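You operate a simulated robot arm through the tools that you are given. There is no shell and no other tool.

The job below is to be done with a simulated robot arm. You get a single attempt, and the scene is never put back.

Task
Tighten the three knobs of the manifold.
Fine: small spanner (20) for red and blue, medium spanner (26) for black; tight is where the yellow marks meet; lay the spanners back.

Only the result counts: the job must be done as asked and must still hold three seconds after the hand-in. Knocking over, shifting, dropping, spilling or breaking anything else fails it.

Robot
A 7-joint arm with a two-finger parallel gripper, fixed in place. Base frame: the origin is at the foot of the arm, x ahead of it, y to its left, z up; the work surface is at about z = 0.93. Units: m, rad, N and s.
With the tool pointing down near the work surface it reaches from about 0.22 to 0.68 m from the base axis. Its first joint turns from -1.152 to 1.152 rad. Payload 2.4 kg.
Tool frame: the origin (TCP) lies between the finger pads and is the grasp point; the fingertips stand 0.03 m ahead of it; z points along the fingers, y is the line along which they close. The gripper opens to 0.094 m. The fingers are 0.028 m wide and 0.01 m thick; the gripper's body (0.05 by 0.096 m) begins 0.055 m behind the TCP.
Orientation is told as [roll, pitch, yaw] about the base's x, y, z axes, in that order, counted from this pose: with the fingers straight down and closing along the base's y, the tool's x points along the base's -x, its y along +y and its z along -z.

Tools
- The arm moves only by the tool nudge_tool. Its argument "increments" is a list of rows, each a list of 6 numbers: the shift along the tool's x, y, z in m, then the turn, a rotation vector about the tool's x, y, z in rad. In form: [[dx, dy, dz, ax, ay, az], ...]. A call has 1 to 20 rows; each row shifts and turns the commanded pose from where the row before left it, along the tool's axes as they then stand. "gripper" is the finger opening in m, from 0 to 0.094, set as the call begins (left out, the last holds). A row lasts 0.2 s, in which the tool goes at most 0.05 m and 0.15 rad; a call with a longer step from one row to the next is refused whole, and so is a gripper value outside its range. A pose out of reach is approached as far as the arm can. The call stops where the force on the tool passes 40 N (or 10 N more than at its start, if that is more) or the arm is blocked; 0.2 s more then pass. The fingers move at their own pace (about 0.153 m/s each) and stop on an object; they squeeze with about 36 N. The grip force told is the motor's: it shows also when the fingers shut on nothing. Time passes only in rows, and 0.2 s behind the last, so rows that do not move let the fingers close. The reply holds the time, the measured pose of the TCP, the force on the tool along the base axes, the opening and the grip force, in the units named above and with some noise, with the torque about the TCP (base axes, N m) and any sound that the robot's microphone picked up.
- Cameras (640 x 400 px; columns grow to the right, rows downward): "scene" is fixed at [0.0226, 0.4644, 1.442]; the picture's right is [-0.86, -0.50, 0.00], its down [-0.30, 0.51, -0.81] and it looks along [0.40, -0.70, -0.59] (base axes); focal length 330 px, centre (320, 200). "wrist" rides on the gripper at [0.076, 0.014, -0.103] in the tool frame; the picture's right is [-0.18, 0.98, 0.00], its down [-0.75, -0.14, -0.64] and it looks along [-0.63, -0.12, 0.77] (tool axes); focal length 243 px, centre (320, 200). There is no depth. A picture from a camera that has moved, and an enlarged one, comes with that camera's place and axes in the base frame and with its lens.
- camera(camera): a new picture of that camera. The clock stands still meanwhile.
- close_up(camera, box): a new picture of the part [left, top, right, bottom] of that camera's present view, enlarged. The clock stands still meanwhile.
- job_done(): hands the job in; it is judged then, once.

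Places have to be worked out from the pictures, the camera data and where the tool is seen. Open the gripper and draw the arm clear of the work before you hand the job in, unless the task says otherwise.

The tools are called after "Request:" as a command line: name --pt "numbers of a row" for each row, then --argument value for the rest, lists and objects as JSON in quotes. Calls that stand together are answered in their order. nudge_tool: Moves the arm, as the interface text tells. Its arguments: {"type":"object","properties":{"increments":{"type":"array","items":{"type":"array","items":{"type":"number"}}},"gripper":{"type":"number"}},"required":["increments"]} The other tools are called the same way: camera (camera) takes a picture; close_up (camera, box) takes an enlarged picture of a part of a camera's view; job_done () hands the job in.

At the start:

```text
clock: 0.0
tcp_pos: [0.4249, -0.164, 1.1857]
tool_rot: [0.0, -0.002, 0.0]
contact_force: [0.7, -0.2, -1.1]
torque: [0.02, 0.0, 0.0]
finger_gap: 0.0938
grip_force: 0.1
```

scene: 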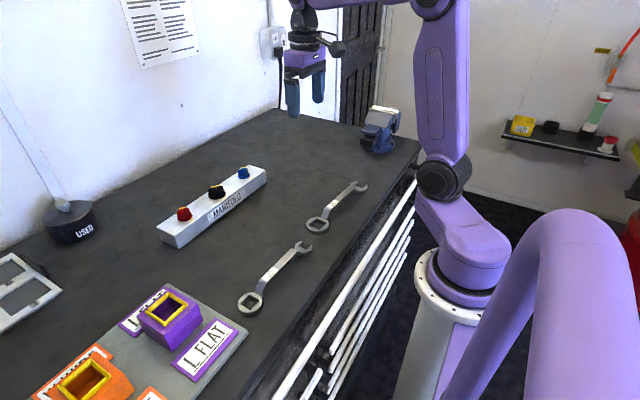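
wrist: 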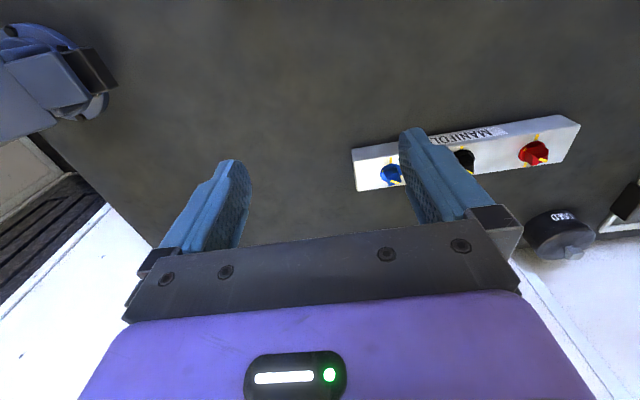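

I'll begin by looking closely at the manifold, the knobs and the two spanners from the fixed camera.

Request:
close_up --camera "scene" --box '[150, 155, 280, 250]'

Request:
close_up --camera "scene" --box '[230, 170, 380, 320]'

Request:
close_up --camera "wrist" --box '[340, 100, 600, 220]'

Request:
close_up --camera "scene" --box '[110, 0, 210, 70]'

```text
4.21 times, centred on (215, 202) of scene
camera zoom: at [0.0226, 0.4644, 1.442], right [-0.86, -0.5, 0.0], down [-0.3, 0.51, -0.81], along [0.4, -0.7, -0.59], focal length 1390 px, centre (762, 190)
```

zoom: 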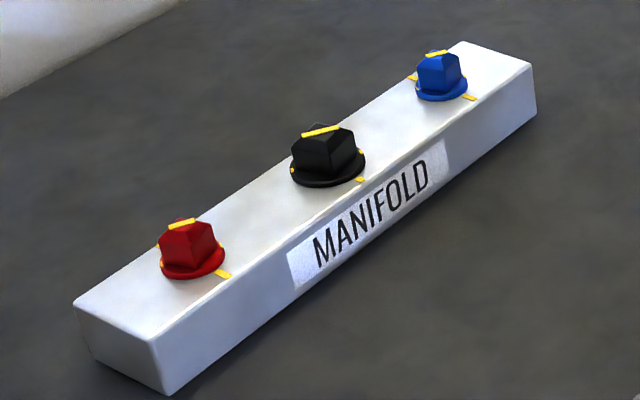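

```text
2.67 times, centred on (305, 245) of scene
camera zoom: at [0.0226, 0.4644, 1.442], right [-0.86, -0.5, 0.0], down [-0.3, 0.51, -0.81], along [0.4, -0.7, -0.59], focal length 880 px, centre (360, 80)
```

zoom: 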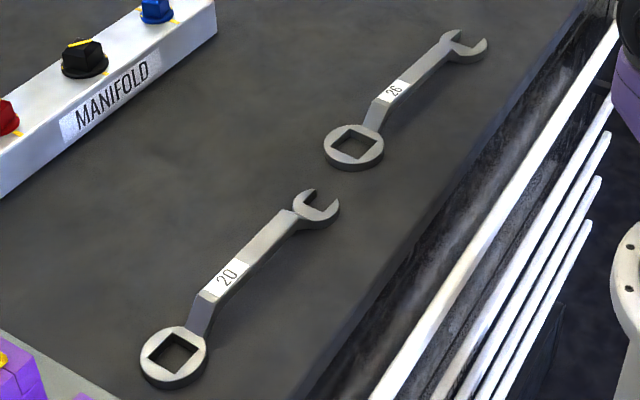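

```text
2.46 times, centred on (470, 160) of wrist
camera zoom: at [0.3488, -0.1497, 1.2877], right [0.18, 0.98, 0.0], down [0.75, -0.14, 0.64], along [0.63, -0.12, -0.77], focal length 597 px, centre (-49, 298)
```

zoom: 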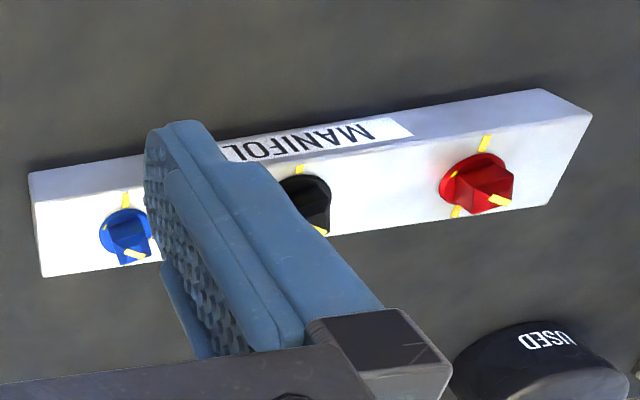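

```text
5.71 times, centred on (160, 35) of scene
camera zoom: at [0.0226, 0.4644, 1.442], right [-0.86, -0.5, 0.0], down [-0.3, 0.51, -0.81], along [0.4, -0.7, -0.59], focal length 1886 px, centre (1234, 1143)
```

zoom: 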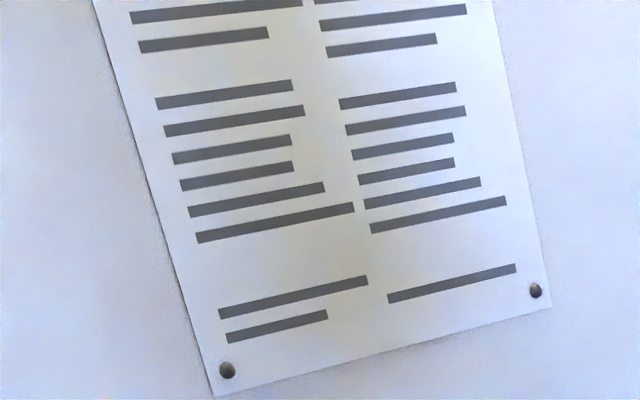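

The spanners lie roughly along y at x≈0.31–0.32, with the 20 box end at y≈0.20 and the 26 box end at y≈-0.05. The knobs sit at about x≈0.577, y≈0.11, 0.01 and -0.09. I'll zoom in on each knob and spanner before moving.

Request:
close_up --camera "scene" --box '[170, 196, 202, 222]'

Request:
close_up --camera "scene" --box '[200, 176, 232, 202]'

Request:
close_up --camera "scene" --box '[228, 158, 260, 184]'

Request:
close_up --camera "scene" --box '[235, 236, 320, 316]'

Request:
close_up --camera "scene" --box '[300, 175, 375, 240]'

```text
15.38 times, centred on (186, 209) of scene
camera zoom: at [0.0226, 0.4644, 1.442], right [-0.86, -0.5, 0.0], down [-0.3, 0.51, -0.81], along [0.4, -0.7, -0.59], focal length 5077 px, centre (2382, 62)
```

zoom: 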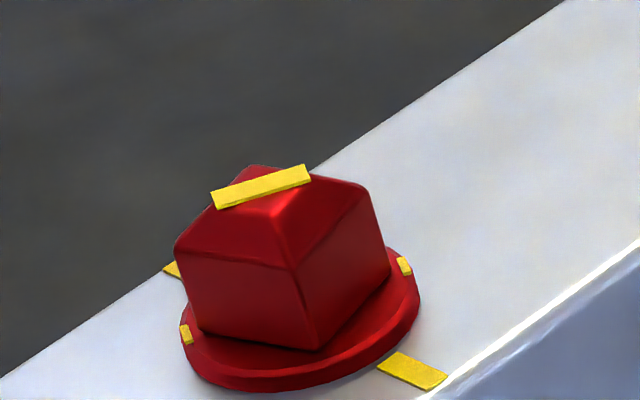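

```text
15.38 times, centred on (216, 189) of scene
camera zoom: at [0.0226, 0.4644, 1.442], right [-0.86, -0.5, 0.0], down [-0.3, 0.51, -0.81], along [0.4, -0.7, -0.59], focal length 5077 px, centre (1920, 369)
```

zoom: 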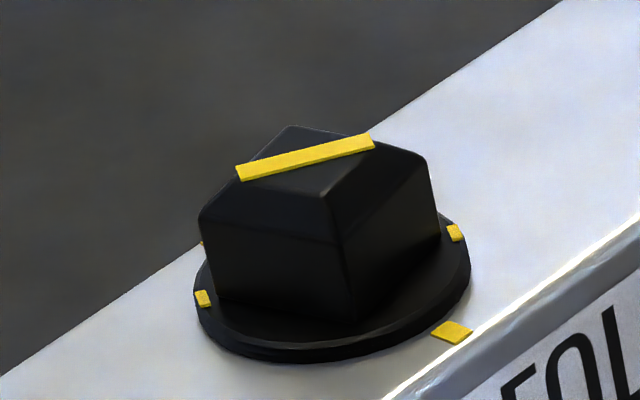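

```text
15.38 times, centred on (244, 171) of scene
camera zoom: at [0.0226, 0.4644, 1.442], right [-0.86, -0.5, 0.0], down [-0.3, 0.51, -0.81], along [0.4, -0.7, -0.59], focal length 5077 px, centre (1489, 646)
```

zoom: 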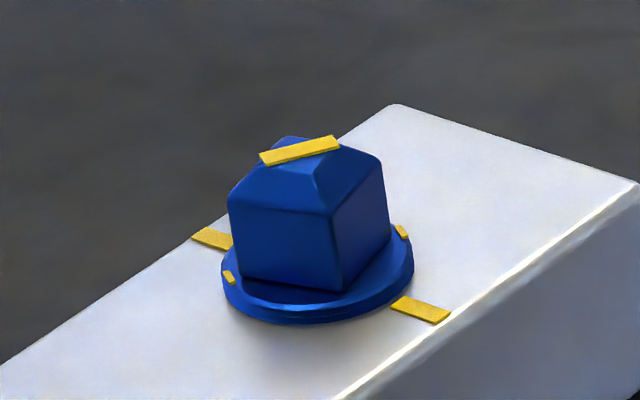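

```text
5.00 times, centred on (278, 276) of scene
camera zoom: at [0.0226, 0.4644, 1.442], right [-0.86, -0.5, 0.0], down [-0.3, 0.51, -0.81], along [0.4, -0.7, -0.59], focal length 1650 px, centre (532, -180)
```

zoom: 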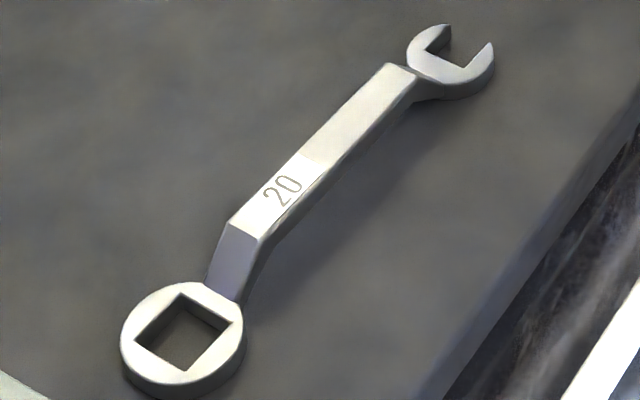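

```text
6.15 times, centred on (338, 208) of scene
camera zoom: at [0.0226, 0.4644, 1.442], right [-0.86, -0.5, 0.0], down [-0.3, 0.51, -0.81], along [0.4, -0.7, -0.59], focal length 2031 px, centre (212, 154)
```

zoom: 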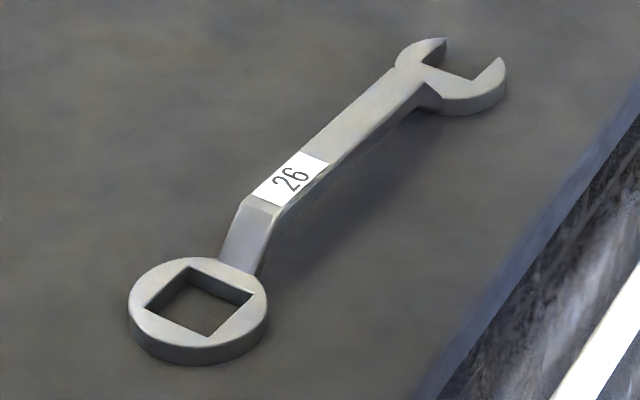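

All three knobs look to need about 60° clockwise, seen from above. The marks on the manifold run along x, and each knob's marks lie on a diagonal of its square head. I'll move the wrist camera over the manifold to measure this better.

Request:
nudge_tool --pt "-0.00875 0.041 0.014 0 0 0" --pt "-0.00875 0.041 0.014 0 0 0" --pt "-0.00875 0.041 0.014 0 0 0" --pt "-0.00875 0.041 0.014 0 0 0" --pt "0 0 0 0 0 0"

Request:
camera --camera "wrist"

```text
clock: 1.2
tcp_pos: [0.4601, 0.0019, 1.1307]
tool_rot: [0.0, -0.001, 0.0]
contact_force: [0.2, -0.4, -0.1]
torque: [0.02, 0.01, 0.03]
finger_gap: 0.0941
grip_force: 0.0
```

```text
taken
camera wrist: at [0.3843, 0.0162, 1.2321], right [0.19, 0.98, 0.0], down [0.75, -0.14, 0.64], along [0.63, -0.12, -0.77], focal length 243 px, centre (320, 200)
```

wrist: 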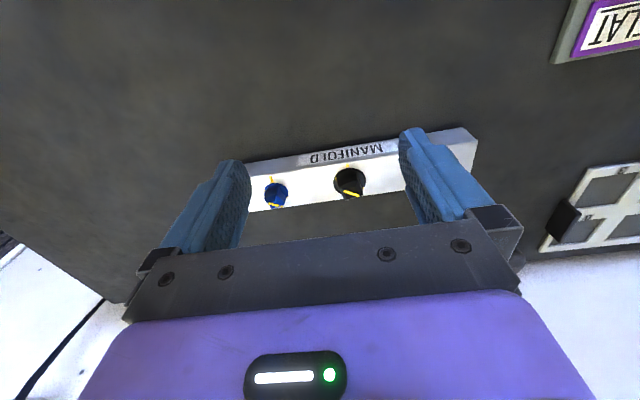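

The black and blue knobs show between the fingers, so I'll zoom in on them.

Request:
close_up --camera "wrist" --box '[324, 160, 374, 210]'

Request:
close_up --camera "wrist" --box '[252, 170, 302, 220]'

```text
8.00 times, centred on (349, 185) of wrist
camera zoom: at [0.3843, 0.0162, 1.2321], right [0.19, 0.98, 0.0], down [0.75, -0.14, 0.64], along [0.63, -0.12, -0.77], focal length 1941 px, centre (88, 320)
```

zoom: 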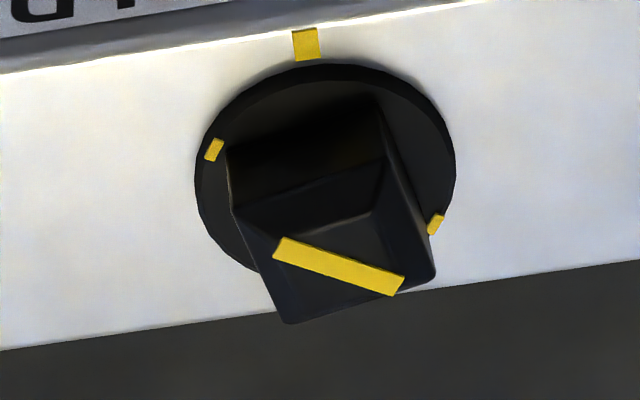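

```text
8.00 times, centred on (277, 195) of wrist
camera zoom: at [0.3843, 0.0162, 1.2321], right [0.19, 0.98, 0.0], down [0.75, -0.14, 0.64], along [0.63, -0.12, -0.77], focal length 1941 px, centre (664, 240)
```

zoom: 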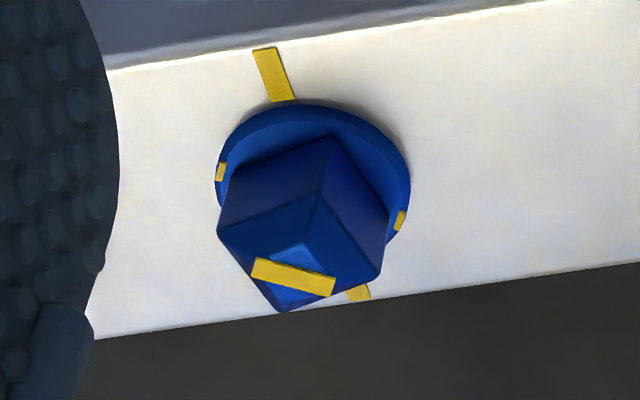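

Wrist-camera estimates:
- **Blue:** centre ≈(0.577, -0.082), marks at 59°.
- **Black:** centre ≈(0.577, 0.020), marks at 58°.

Next I'll shift in +y to see red.

Request:
nudge_tool --pt "0 0.04 0 0 0 0" --pt "0 0.04 0 0 0 0" --pt "0 0.04 0 0 0 0" --pt "0 0 0 0 0 0"

Request:
camera --camera "wrist"

Request:
close_up --camera "wrist" --box '[310, 160, 370, 210]'

Request:
close_up --camera "wrist" --box '[240, 160, 300, 210]'

```text
clock: 2.2
tcp_pos: [0.4602, 0.1205, 1.1296]
tool_rot: [0.0, -0.001, -0.003]
contact_force: [0.0, -0.6, 0.1]
torque: [0.0, 0.0, -0.01]
finger_gap: 0.0942
grip_force: 0.1
```

```text
taken
camera wrist: at [0.3834, 0.1347, 1.232], right [0.19, 0.98, 0.0], down [0.75, -0.14, 0.64], along [0.63, -0.12, -0.77], focal length 243 px, centre (320, 200)
```

wrist: 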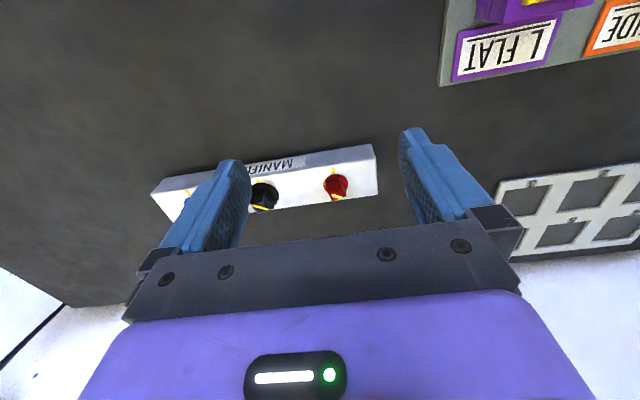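

```text
8.00 times, centred on (340, 185) of wrist
camera zoom: at [0.3834, 0.1347, 1.232], right [0.19, 0.98, 0.0], down [0.75, -0.14, 0.64], along [0.63, -0.12, -0.77], focal length 1941 px, centre (160, 320)
```

zoom: 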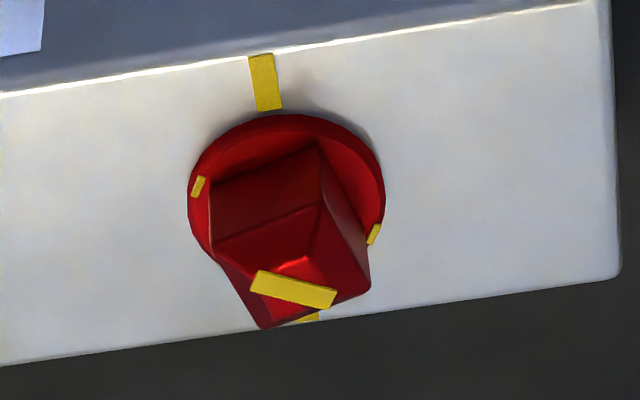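

```text
8.00 times, centred on (270, 185) of wrist
camera zoom: at [0.3834, 0.1347, 1.232], right [0.19, 0.98, 0.0], down [0.75, -0.14, 0.64], along [0.63, -0.12, -0.77], focal length 1941 px, centre (720, 320)
```

zoom: 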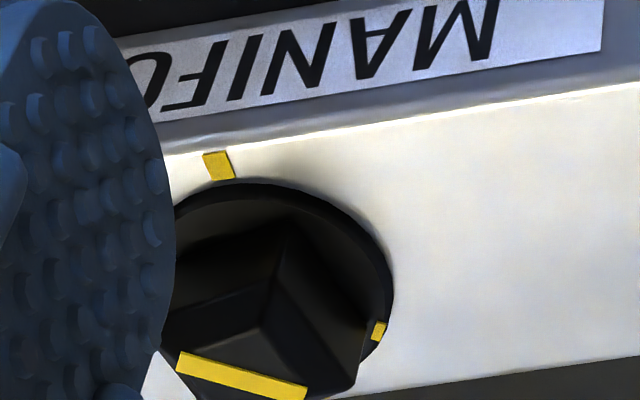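

Red's centre is at ≈(0.577, 0.120) with marks at 61°, and the manifold marks lie along ±x. Next I'll go over the small spanner and turn the tool by +90° yaw so the fingers straddle its handle.

Request:
nudge_tool --pt "0.036 -0.0025 0 0 0 0" --pt "0.036 -0.0025 0 0 0 0" --pt "0.036 -0.0025 0 0 0 0" --pt "0.036 -0.0025 0 0 0 0" --pt "0 0 0 0 0 -0.1428" --pt "0 0 0 0 0 -0.1428" --pt "0 0 0 0 0 -0.1428" --pt "0 0 0 0 0 -0.1428" --pt "0 0 0 0 0 -0.1428" --pt "0 0 0 0 0 -0.1428" --pt "0 0 0 0 0 -0.1428" --pt "0 0 0 0 0 -0.1428" --pt "0 0 0 0 0 -0.1428" --pt "0 0 0 0 0 -0.1428" --pt "0 0 0 0 0 -0.1428" --pt "0 0 0 0 0 0"

Request:
camera --camera "wrist"

Request:
camera --camera "scene"

```text
clock: 5.6
tcp_pos: [0.315, 0.1105, 1.129]
tool_rot: [-0.002, 0.001, 1.573]
contact_force: [-1.1, -0.6, -0.1]
torque: [-0.04, -0.02, 0.01]
finger_gap: 0.0939
grip_force: 0.1
```

```text
taken
camera wrist: at [0.3019, 0.0338, 1.2317], right [-0.98, 0.18, 0.0], down [0.14, 0.75, 0.64], along [0.12, 0.63, -0.77], focal length 243 px, centre (320, 200)
```

wrist: 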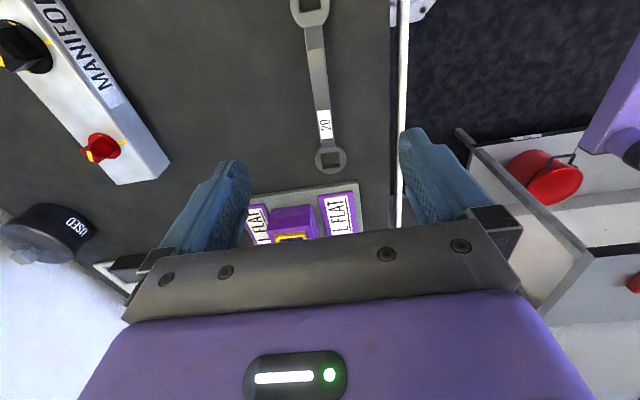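

```text
taken
```

scene: 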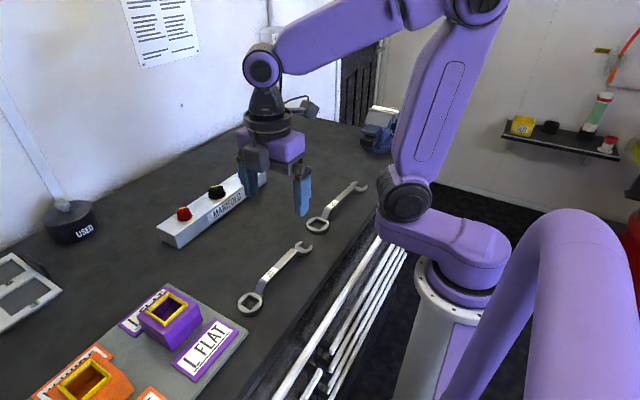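

The wrist camera now sees the whole small spanner, so I'll zoom in on its ring, handle and open end to measure it.

Request:
close_up --camera "wrist" --box '[300, 130, 360, 180]'

Request:
close_up --camera "wrist" --box '[270, 0, 360, 70]'

Request:
close_up --camera "wrist" --box '[280, 50, 380, 150]'

```text
8.00 times, centred on (330, 155) of wrist
camera zoom: at [0.3019, 0.0338, 1.2317], right [-0.98, 0.18, 0.0], down [0.14, 0.75, 0.64], along [0.12, 0.63, -0.77], focal length 1941 px, centre (240, 560)
```

zoom: 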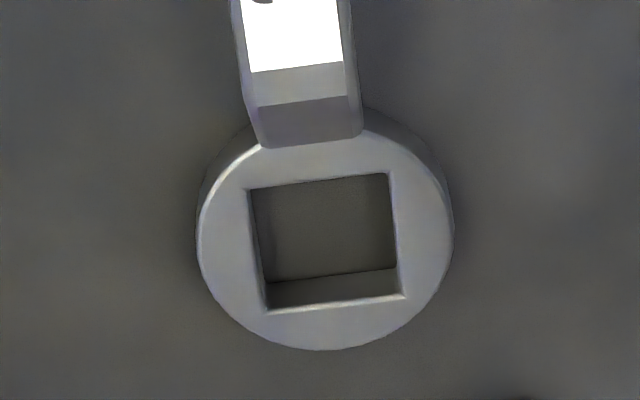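

```text
5.71 times, centred on (315, 35) of wrist
camera zoom: at [0.3019, 0.0338, 1.2317], right [-0.98, 0.18, 0.0], down [0.14, 0.75, 0.64], along [0.12, 0.63, -0.77], focal length 1386 px, centre (349, 1143)
```

zoom: 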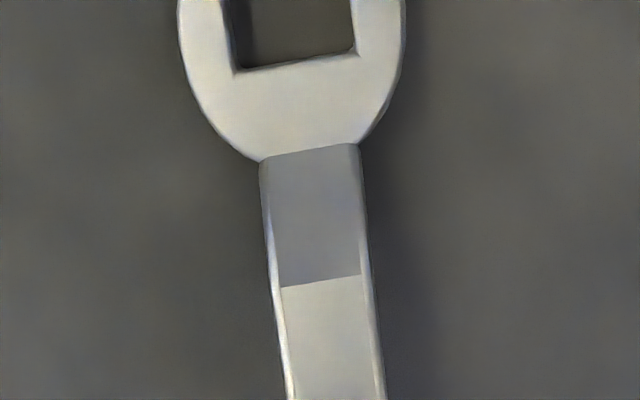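

```text
4.00 times, centred on (330, 100) of wrist
camera zoom: at [0.3019, 0.0338, 1.2317], right [-0.98, 0.18, 0.0], down [0.14, 0.75, 0.64], along [0.12, 0.63, -0.77], focal length 970 px, centre (280, 600)
```

zoom: 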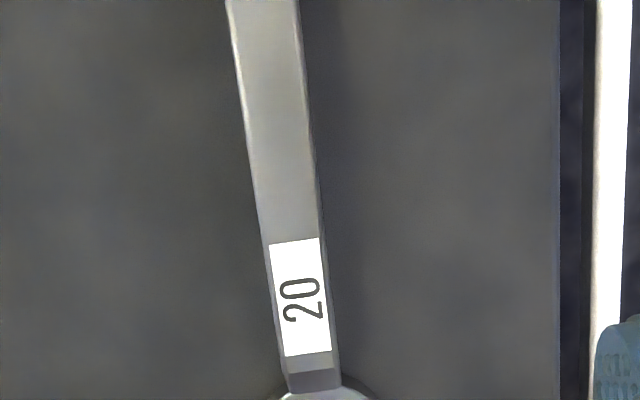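

The small spanner's hole centre is at ≈(0.319, 0.2065) and its handle runs at yaw ≈87.5°. The top of the handle is at z≈0.957, about 18 mm above the ring, so there is room for the fingers underneath. I'll correct the yaw and descend part way to check.

Request:
nudge_tool --pt "0 0 0.02 0 0 0.044" --pt "0 0 0.03 0 0 0" --pt "0 0 0.03 0 0 0" --pt "0 0 0.03 0 0 0" --pt "0 0 0 0 0 0" --gripper 0.06

Request:
camera --camera "wrist"

Request:
close_up --camera "scene" --box '[220, 150, 350, 330]'

```text
clock: 6.8
tcp_pos: [0.3169, 0.1096, 1.0197]
tool_rot: [-0.001, -0.001, 1.527]
contact_force: [-0.3, -0.3, 0.3]
torque: [-0.01, 0.0, -0.01]
finger_gap: 0.06
grip_force: 0.1
```

```text
taken
camera wrist: at [0.299, 0.0338, 1.1215], right [-0.97, 0.23, 0.0], down [0.17, 0.75, 0.64], along [0.15, 0.63, -0.77], focal length 243 px, centre (320, 200)
```

wrist: 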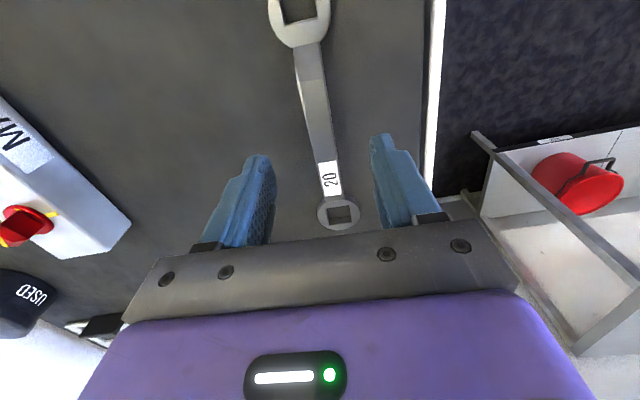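

```text
2.22 times, centred on (285, 240) of scene
camera zoom: at [0.0226, 0.4644, 1.442], right [-0.86, -0.5, 0.0], down [-0.3, 0.51, -0.81], along [0.4, -0.7, -0.59], focal length 733 px, centre (398, 111)
```

zoom: 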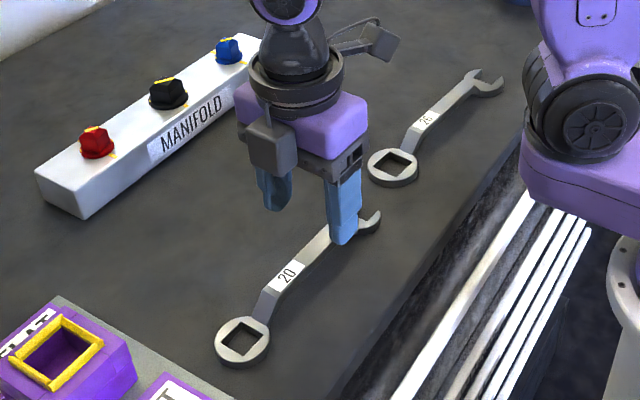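

The handle is centred between the fingers: the tool axis projects to about (320, 135), which is on the handle. I'll go down to z≈0.966 and close.

Request:
nudge_tool --pt "0 0 0.02 0 0 0" --pt "0 0 0.02 0 0 0" --pt "0 0 0.014 0 0 0" --pt "0 0 0 0 0 0"

Request:
camera --camera "wrist"

Request:
close_up --camera "scene" --box '[230, 180, 340, 320]'

```text
clock: 7.8
tcp_pos: [0.3172, 0.1104, 0.9647]
tool_rot: [-0.001, 0.0, 1.526]
contact_force: [0.2, -0.5, 0.5]
torque: [-0.01, 0.02, 0.01]
finger_gap: 0.06
grip_force: 0.2
```

```text
taken
camera wrist: at [0.299, 0.0347, 1.0673], right [-0.97, 0.23, 0.0], down [0.17, 0.75, 0.64], along [0.15, 0.63, -0.77], focal length 243 px, centre (320, 200)
```

wrist: 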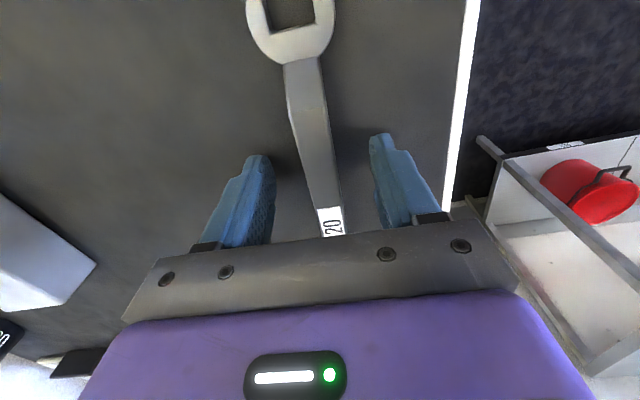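

```text
2.86 times, centred on (285, 250) of scene
camera zoom: at [0.0226, 0.4644, 1.442], right [-0.86, -0.5, 0.0], down [-0.3, 0.51, -0.81], along [0.4, -0.7, -0.59], focal length 943 px, centre (420, 57)
```

zoom: 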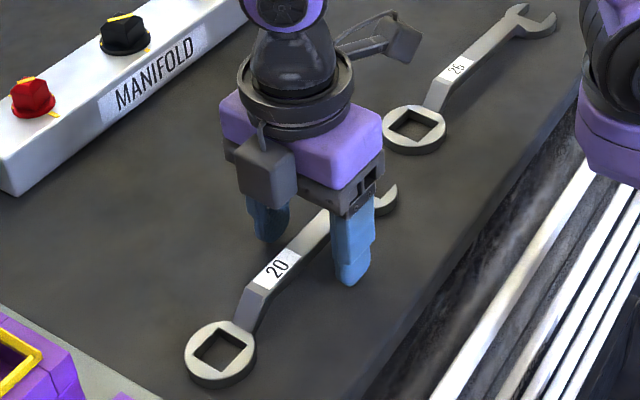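

The fingers straddle the handle with their tips about 5 mm above the table, and nothing is touching. I'll close the gripper on the handle.

Request:
nudge_tool --pt "0 0 0 0 0 0" --pt "0 0 0 0 0 0" --pt "0 0 0 0 0 0" --pt "0 0 0 0 0 0" --gripper 0.0

Request:
camera --camera "wrist"

Request:
close_up --camera "scene" --box '[230, 180, 340, 320]'

```text
clock: 8.8
tcp_pos: [0.3174, 0.1099, 0.9661]
tool_rot: [-0.004, -0.001, 1.526]
contact_force: [0.4, -0.1, 0.7]
torque: [-0.05, 0.01, 0.0]
finger_gap: 0.0175
grip_force: 35.8
```

```text
taken
camera wrist: at [0.2991, 0.0347, 1.0675], right [-0.97, 0.23, 0.0], down [0.17, 0.75, 0.64], along [0.15, 0.63, -0.77], focal length 243 px, centre (320, 200)
```

wrist: 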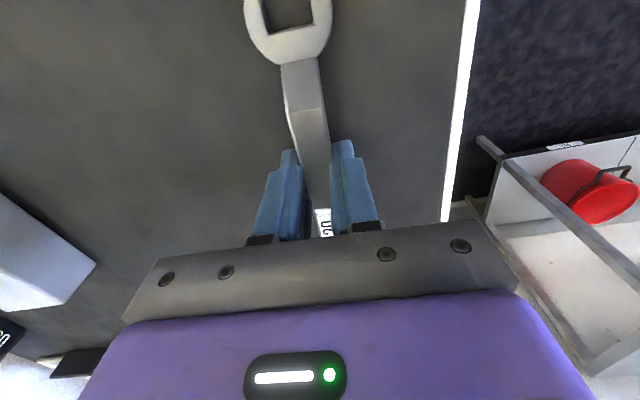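

```text
2.86 times, centred on (285, 250) of scene
camera zoom: at [0.0226, 0.4644, 1.442], right [-0.86, -0.5, 0.0], down [-0.3, 0.51, -0.81], along [0.4, -0.7, -0.59], focal length 943 px, centre (420, 57)
```

zoom: 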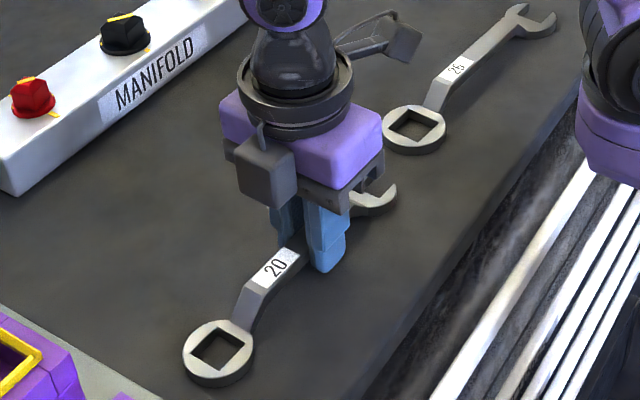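

The handle is gripped with a gap of 17.5 mm. I'll lift straight up 0.10 m and check that the spanner hangs level.

Request:
nudge_tool --pt "0 0 -0.01 0 0 0" --pt "0 0 -0.03 0 0 0" --pt "0 0 -0.03 0 0 0" --pt "0 0 -0.03 0 0 0" --pt "0 0 0 0 0 0"

Request:
camera --camera "wrist"

Request:
close_up --camera "scene" --box '[220, 130, 350, 290]'

```text
clock: 10.0
tcp_pos: [0.3169, 0.1103, 1.0643]
tool_rot: [0.001, 0.0, 1.525]
contact_force: [-0.6, -0.1, 0.1]
torque: [-0.01, 0.0, 0.02]
finger_gap: 0.0
grip_force: 33.2
```

```text
taken
camera wrist: at [0.2989, 0.0351, 1.1675], right [-0.97, 0.23, 0.0], down [0.17, 0.75, 0.64], along [0.15, 0.63, -0.77], focal length 243 px, centre (320, 200)
```

wrist: 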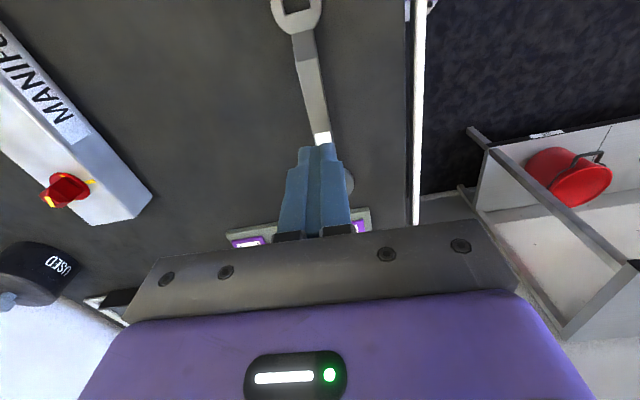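

```text
2.50 times, centred on (285, 210) of scene
camera zoom: at [0.0226, 0.4644, 1.442], right [-0.86, -0.5, 0.0], down [-0.3, 0.51, -0.81], along [0.4, -0.7, -0.59], focal length 825 px, centre (408, 175)
```

zoom: 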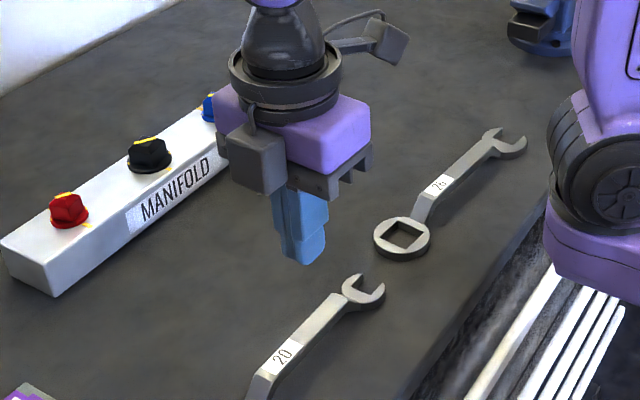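

The fingers shut to 0 and the spanner stayed on the table, so the grip slipped off. I'll look closely at the spanner's profile and current pose before trying again.

Request:
close_up --camera "scene" --box '[235, 236, 320, 316]'

Request:
close_up --camera "wrist" --box '[260, 0, 350, 70]'

Request:
close_up --camera "wrist" --box '[270, 60, 370, 160]'

Request:
close_up --camera "scene" --box '[275, 195, 325, 240]'

```text
5.00 times, centred on (278, 276) of scene
camera zoom: at [0.0226, 0.4644, 1.442], right [-0.86, -0.5, 0.0], down [-0.3, 0.51, -0.81], along [0.4, -0.7, -0.59], focal length 1650 px, centre (532, -180)
```

zoom: 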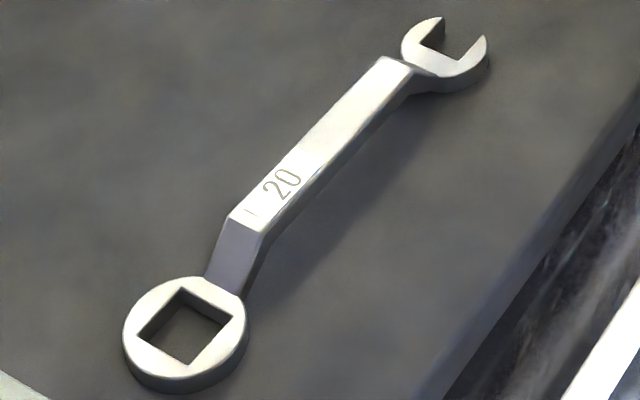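

```text
5.71 times, centred on (305, 35) of wrist
camera zoom: at [0.2989, 0.0351, 1.1675], right [-0.97, 0.23, 0.0], down [0.17, 0.75, 0.64], along [0.15, 0.63, -0.77], focal length 1386 px, centre (406, 1143)
```

zoom: 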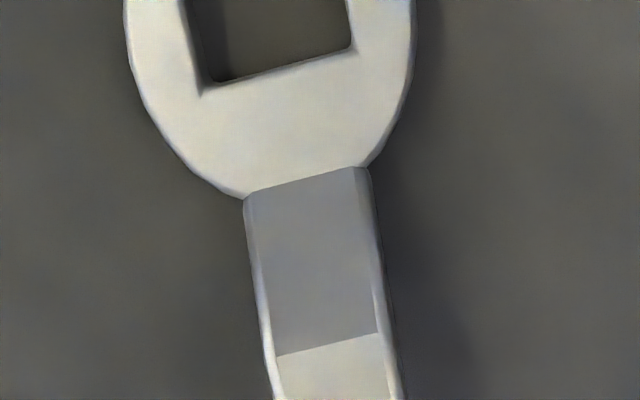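

```text
4.00 times, centred on (320, 110) of wrist
camera zoom: at [0.2989, 0.0351, 1.1675], right [-0.97, 0.23, 0.0], down [0.17, 0.75, 0.64], along [0.15, 0.63, -0.77], focal length 970 px, centre (320, 560)
```

zoom: 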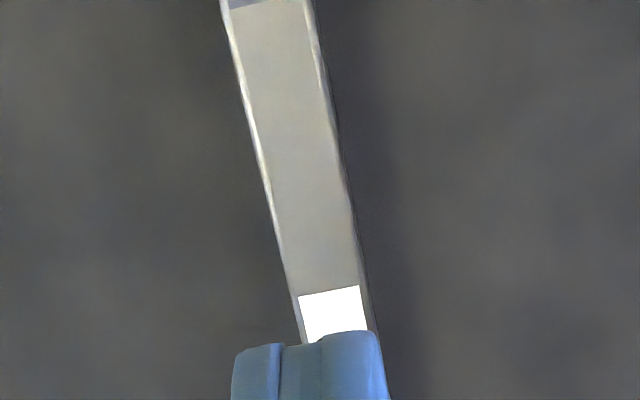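

```text
8.89 times, centred on (300, 218) of scene
camera zoom: at [0.0226, 0.4644, 1.442], right [-0.86, -0.5, 0.0], down [-0.3, 0.51, -0.81], along [0.4, -0.7, -0.59], focal length 2934 px, centre (498, 44)
```

zoom: 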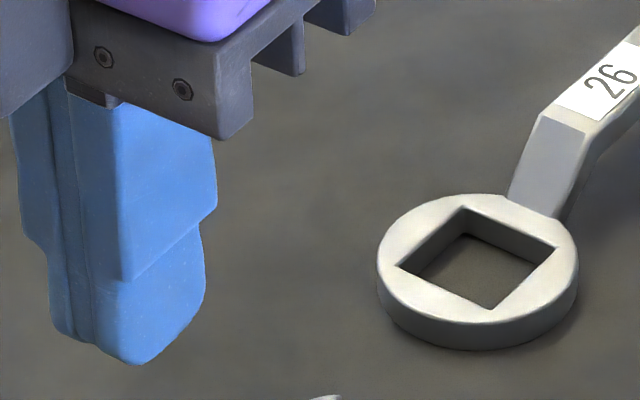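

The spanner has slid about 2–3 mm along −y and now lies at yaw ≈88.9°. The handle is about 18 mm wide with bevelled top edges, so my grip was probably a little high and too far from its centre of mass. I'll open up and re-align nearer to the ring, then come down lower and check.

Request:
nudge_tool --pt "0 0 0 0 0 0" --pt "-0.02 -0.002 0 0 0 -0.025" --pt "0 0 0.03 0 0 0" --pt "0 0 0.03 0 0 0" --pt "0 0 0 0 0 0" --gripper 0.05

Request:
camera --camera "wrist"

Request:
close_up --camera "scene" --box '[220, 150, 350, 330]'

```text
clock: 11.2
tcp_pos: [0.3192, 0.1304, 1.0046]
tool_rot: [-0.001, -0.002, 1.552]
contact_force: [0.2, -0.4, -0.3]
torque: [0.0, -0.01, 0.0]
finger_gap: 0.0501
grip_force: 0.1
```

```text
taken
camera wrist: at [0.3033, 0.0542, 1.107], right [-0.98, 0.2, 0.0], down [0.16, 0.75, 0.64], along [0.13, 0.63, -0.77], focal length 243 px, centre (320, 200)
```

wrist: 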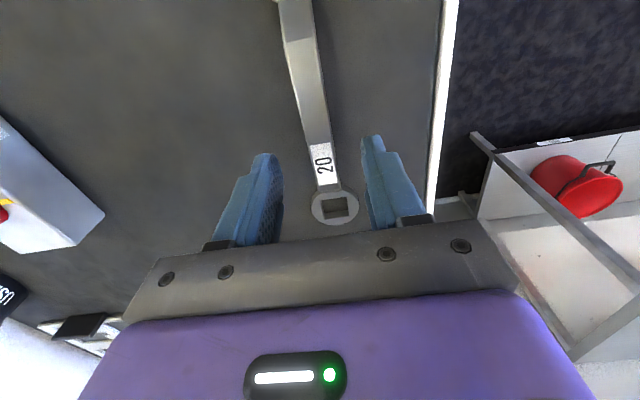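

```text
2.22 times, centred on (285, 240) of scene
camera zoom: at [0.0226, 0.4644, 1.442], right [-0.86, -0.5, 0.0], down [-0.3, 0.51, -0.81], along [0.4, -0.7, -0.59], focal length 733 px, centre (398, 111)
```

zoom: 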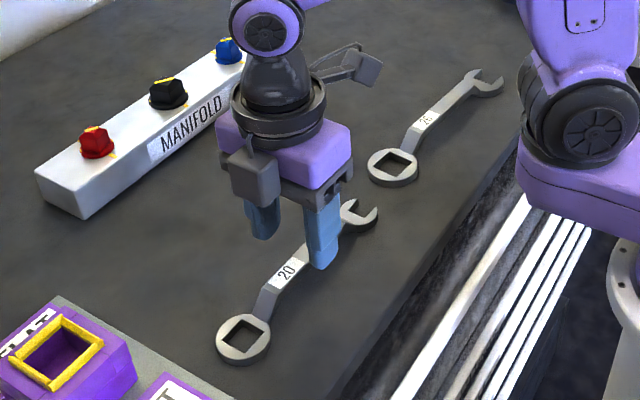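

The handle is centred and aligned between the fingers. I'll descend to z≈0.9625, with the tips ≈2–3 mm above the table, and check the depth with a scene close-up before closing.

Request:
nudge_tool --pt "0 0 0.02 0 0 0" --pt "0 0 0.015 0 0 0" --pt "0 0 0.0065 0 0 0" --pt "0 0 0 0 0 0"

Request:
close_up --camera "scene" --box '[255, 200, 325, 280]'

Request:
close_up --camera "wrist" --box '[220, 100, 420, 240]'

```text
clock: 12.2
tcp_pos: [0.3205, 0.1299, 0.9632]
tool_rot: [-0.001, 0.0, 1.552]
contact_force: [0.6, 0.3, 0.5]
torque: [0.03, -0.02, 0.02]
finger_gap: 0.0501
grip_force: 0.1
```

```text
5.00 times, centred on (290, 240) of scene
camera zoom: at [0.0226, 0.4644, 1.442], right [-0.86, -0.5, 0.0], down [-0.3, 0.51, -0.81], along [0.4, -0.7, -0.59], focal length 1650 px, centre (470, 0)
```

zoom: 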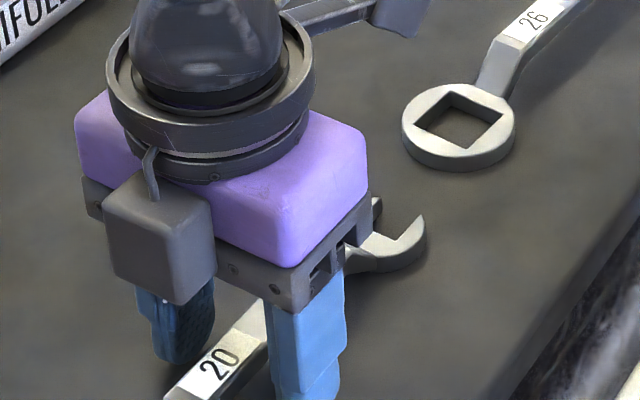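

```text
2.86 times, centred on (320, 170) of wrist
camera zoom: at [0.3038, 0.0544, 1.0656], right [-0.98, 0.2, 0.0], down [0.16, 0.75, 0.64], along [0.13, 0.63, -0.77], focal length 693 px, centre (320, 286)
```

zoom: 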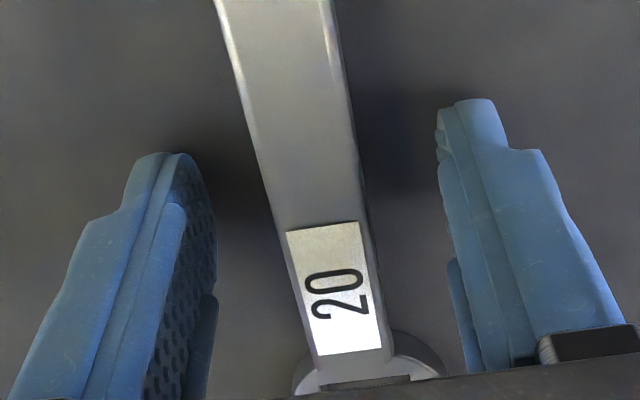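

The fingers are well placed on either side of the handle. I'll close the gripper, then lift very slowly and watch the gap.

Request:
nudge_tool --pt "0 0 0 0 0 0" --pt "0 0 0 0 0 0" --pt "0 0 0 0 0 0" --pt "0 0 0 0 0 0" --pt "0 0 0 0 0 0" --gripper 0.0

Request:
nudge_tool --pt "0 0 -0.001 0 0 0" --pt "0 0 -0.002 0 0 0" --pt "0 0 -0.002 0 0 0"

Request:
close_up --camera "wrist" --box '[220, 20, 420, 240]'

Request:
close_up --camera "scene" --box '[225, 220, 345, 320]'

```text
clock: 13.4
tcp_pos: [0.32, 0.13, 0.963]
tool_rot: [-0.002, -0.001, 1.55]
contact_force: [0.2, 0.1, 0.1]
torque: [0.02, -0.01, 0.01]
finger_gap: 0.0174
grip_force: 35.8
```

```text
clock: 14.2
tcp_pos: [0.3205, 0.1306, 0.9686]
tool_rot: [-0.001, 0.001, 1.551]
contact_force: [-0.4, -0.1, -2.0]
torque: [0.02, 0.02, -0.01]
finger_gap: 0.0176
grip_force: 35.9
```

```text
1.82 times, centred on (320, 130) of wrist
camera zoom: at [0.3037, 0.0542, 1.0712], right [-0.98, 0.2, 0.0], down [0.16, 0.75, 0.64], along [0.13, 0.63, -0.77], focal length 441 px, centre (320, 327)
```

zoom: 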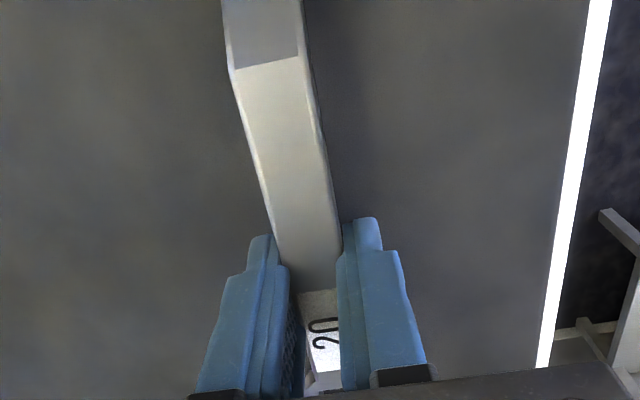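

```text
4.00 times, centred on (285, 270) of scene
camera zoom: at [0.0226, 0.4644, 1.442], right [-0.86, -0.5, 0.0], down [-0.3, 0.51, -0.81], along [0.4, -0.7, -0.59], focal length 1320 px, centre (460, -80)
```

zoom: 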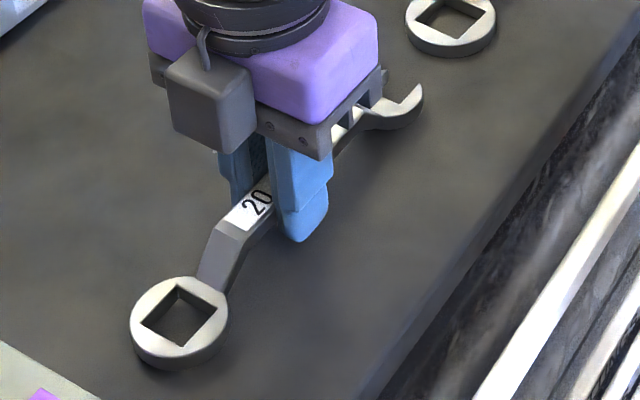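

The force now reads −2 N, so the spanner's weight is being carried and the gap still holds at 17.6 mm. I'll keep lifting gently.

Request:
nudge_tool --pt "0 0 -0.003 0 0 0" --pt "0 0 -0.004 0 0 0" --pt "0 0 -0.004 0 0 0" --pt "0 0 -0.004 0 0 0" --pt "0 0 -0.004 0 0 0"

Request:
close_up --camera "scene" --box '[225, 220, 345, 320]'

Request:
close_up --camera "wrist" --box '[220, 20, 420, 240]'

```text
clock: 15.4
tcp_pos: [0.3192, 0.1298, 0.9888]
tool_rot: [-0.001, 0.0, 1.551]
contact_force: [-0.2, 1.1, -1.8]
torque: [0.0, -0.01, 0.01]
finger_gap: 0.0173
grip_force: 36.0
```

```text
4.00 times, centred on (285, 270) of scene
camera zoom: at [0.0226, 0.4644, 1.442], right [-0.86, -0.5, 0.0], down [-0.3, 0.51, -0.81], along [0.4, -0.7, -0.59], focal length 1320 px, centre (460, -80)
```

zoom: 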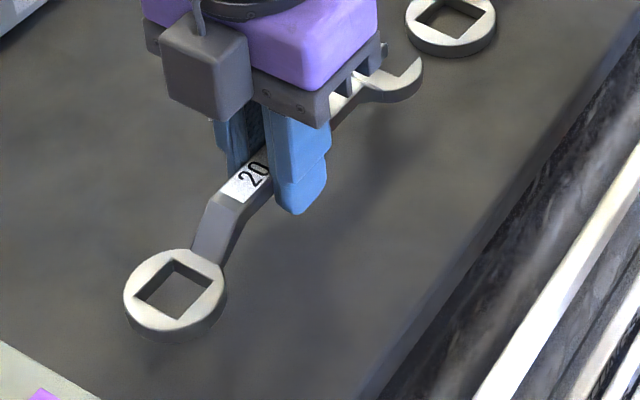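

```text
1.82 times, centred on (320, 130) of wrist
camera zoom: at [0.3035, 0.054, 1.0905], right [-0.98, 0.2, 0.0], down [0.16, 0.75, 0.64], along [0.13, 0.63, -0.77], focal length 441 px, centre (320, 327)
```

zoom: 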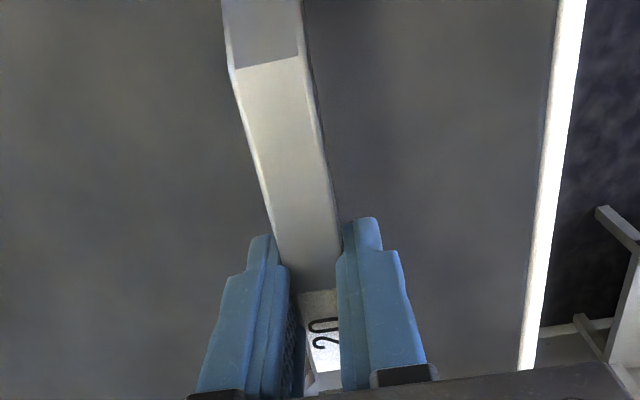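

The spanner hangs level, and its ring is about 75.5 mm from the TCP along tool −x. I'll keep lifting and swing it gently to yaw ≈16.5°, to match the red knob's flats.

Request:
nudge_tool --pt "0 0 -0.006 0 0 0" --pt "0 0 -0.012 0 0 0" --pt "0 0 -0.015 0 0 0" --pt "0 0 -0.015 0 0 0" --pt "0 0 -0.014 0 0 0" --pt "0 0 -0.007 0 0 0.04" --pt "0 0 0 0 0 0.09" --pt "0 0 0 0 0 0.1148" --pt "0 0 0 0 0 0.1148" --pt "0 0 0 0 0 0.1148" --pt "0 0 0 0 0 0.1148" --pt "0 0 0 0 0 0.1148" --pt "0 0 0 0 0 0.1148" --pt "0 0 0 0 0 0.1148" --pt "0 0 0 0 0 0.1148" --pt "0 0 0 0 0 0.1148" --pt "0 0 0 0 0 0.06" --pt "0 0 0 0 0 0.04" --pt "0 0 0 0 0 0"

Request:
camera --camera "scene"

Request:
camera --camera "wrist"

```text
clock: 19.4
tcp_pos: [0.3203, 0.1297, 1.0565]
tool_rot: [-0.001, -0.002, 0.287]
contact_force: [-0.1, 0.0, -2.3]
torque: [0.0, -0.03, -0.02]
finger_gap: 0.0173
grip_force: 35.9
```

```text
taken
```

scene: 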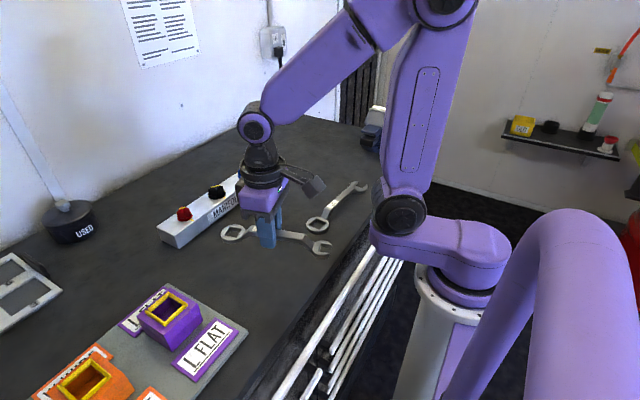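

```text
taken
camera wrist: at [0.2423, 0.1222, 1.1593], right [-0.1, 0.99, 0.0], down [0.76, 0.08, 0.64], along [0.64, 0.07, -0.77], focal length 243 px, centre (320, 200)
```

wrist: 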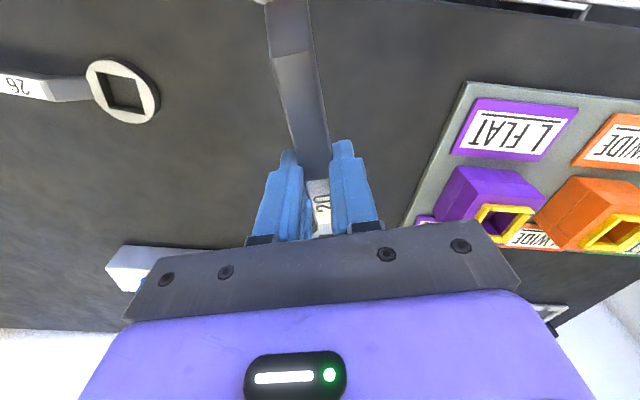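

The grip is holding, and the scene shows the ring pointing toward the manifold. I'll move to put the ring above the red knob with ≈30 mm clearance.

Request:
nudge_tool --pt "-0.0094 -0.0046 0 0 0 0" --pt "-0.02 -0.0098 0 0 0 0" --pt "-0.02 -0.0098 0 0 0 0" --pt "-0.02 -0.0098 0 0 0 0" --pt "-0.02 -0.0098 0 0 0 0" --pt "-0.02 -0.0098 0 0 0 0" --pt "-0.02 -0.0098 0 0 0 0" --pt "-0.02 -0.0098 0 0 0 0" --pt "-0.015 -0.0074 0 0 0 0" --pt "-0.005 -0.0025 0 0 0 0" --pt "0 0 0 0 0 0"

Request:
camera --camera "scene"

Request:
close_up --camera "scene" --box '[155, 175, 235, 225]'

Request:
camera --camera "wrist"

```text
clock: 21.8
tcp_pos: [0.5062, 0.0984, 1.0557]
tool_rot: [0.001, 0.0, 0.286]
contact_force: [0.0, 0.3, -0.6]
torque: [0.0, -0.01, -0.04]
finger_gap: 0.0175
grip_force: 35.8
```

```text
taken
```

scene: 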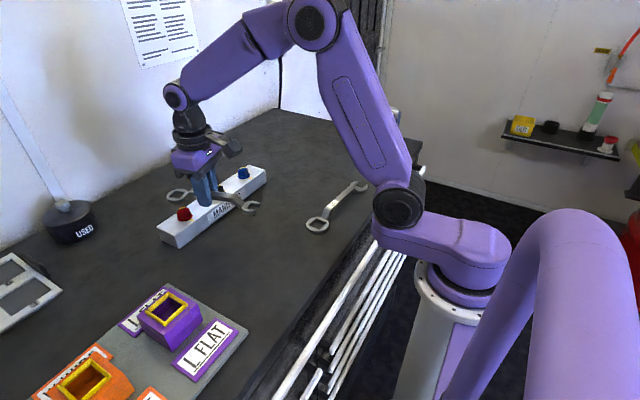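

```text
8.00 times, centred on (195, 200) of scene
camera zoom: at [0.0226, 0.4644, 1.442], right [-0.86, -0.5, 0.0], down [-0.3, 0.51, -0.81], along [0.4, -0.7, -0.59], focal length 2640 px, centre (1320, 200)
```

zoom: 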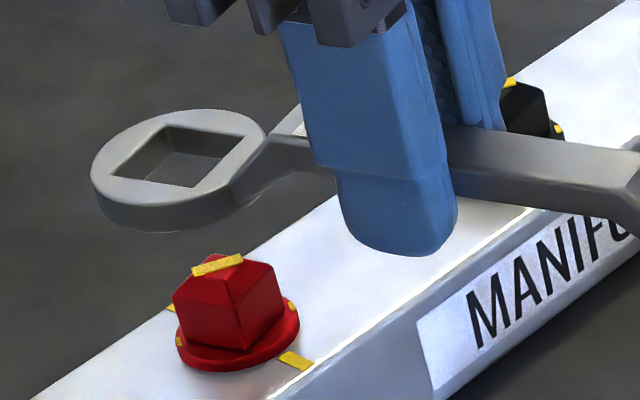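

```text
taken
camera wrist: at [0.4287, 0.0904, 1.1587], right [-0.1, 0.99, 0.0], down [0.76, 0.08, 0.64], along [0.64, 0.07, -0.77], focal length 243 px, centre (320, 200)
```

wrist: 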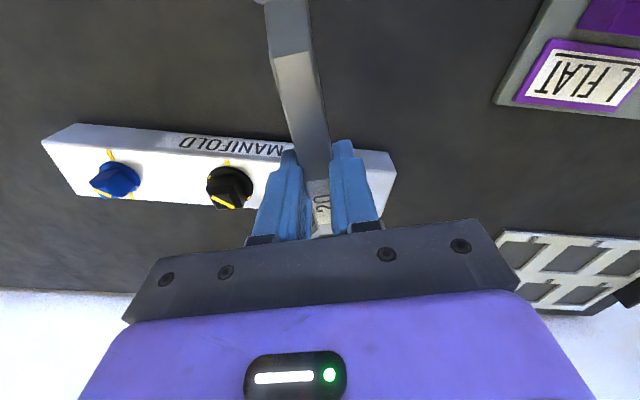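

The hole orientation (≈17°) matches red's flats (≈16.5°), and the lateral offset across the line of sight is under 1 mm. I'll lower until the ring is just above the knob top and compare again.

Request:
nudge_tool --pt "0 0 0.008 0 0 0" --pt "0 0 0.009 0 0 0" --pt "0 0 0.008 0 0 0" --pt "0 0 0 0 0 0"

Request:
close_up --camera "scene" --box '[160, 185, 216, 220]'

```text
clock: 22.8
tcp_pos: [0.5059, 0.0982, 1.0321]
tool_rot: [-0.001, -0.001, 0.287]
contact_force: [0.1, 0.9, -2.3]
torque: [-0.02, 0.0, -0.01]
finger_gap: 0.0177
grip_force: 36.2
```

```text
11.43 times, centred on (188, 202) of scene
camera zoom: at [0.0226, 0.4644, 1.442], right [-0.86, -0.5, 0.0], down [-0.3, 0.51, -0.81], along [0.4, -0.7, -0.59], focal length 3772 px, centre (1829, 171)
```

zoom: 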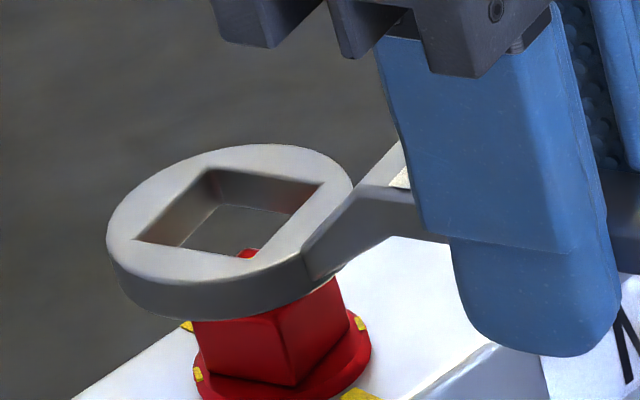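

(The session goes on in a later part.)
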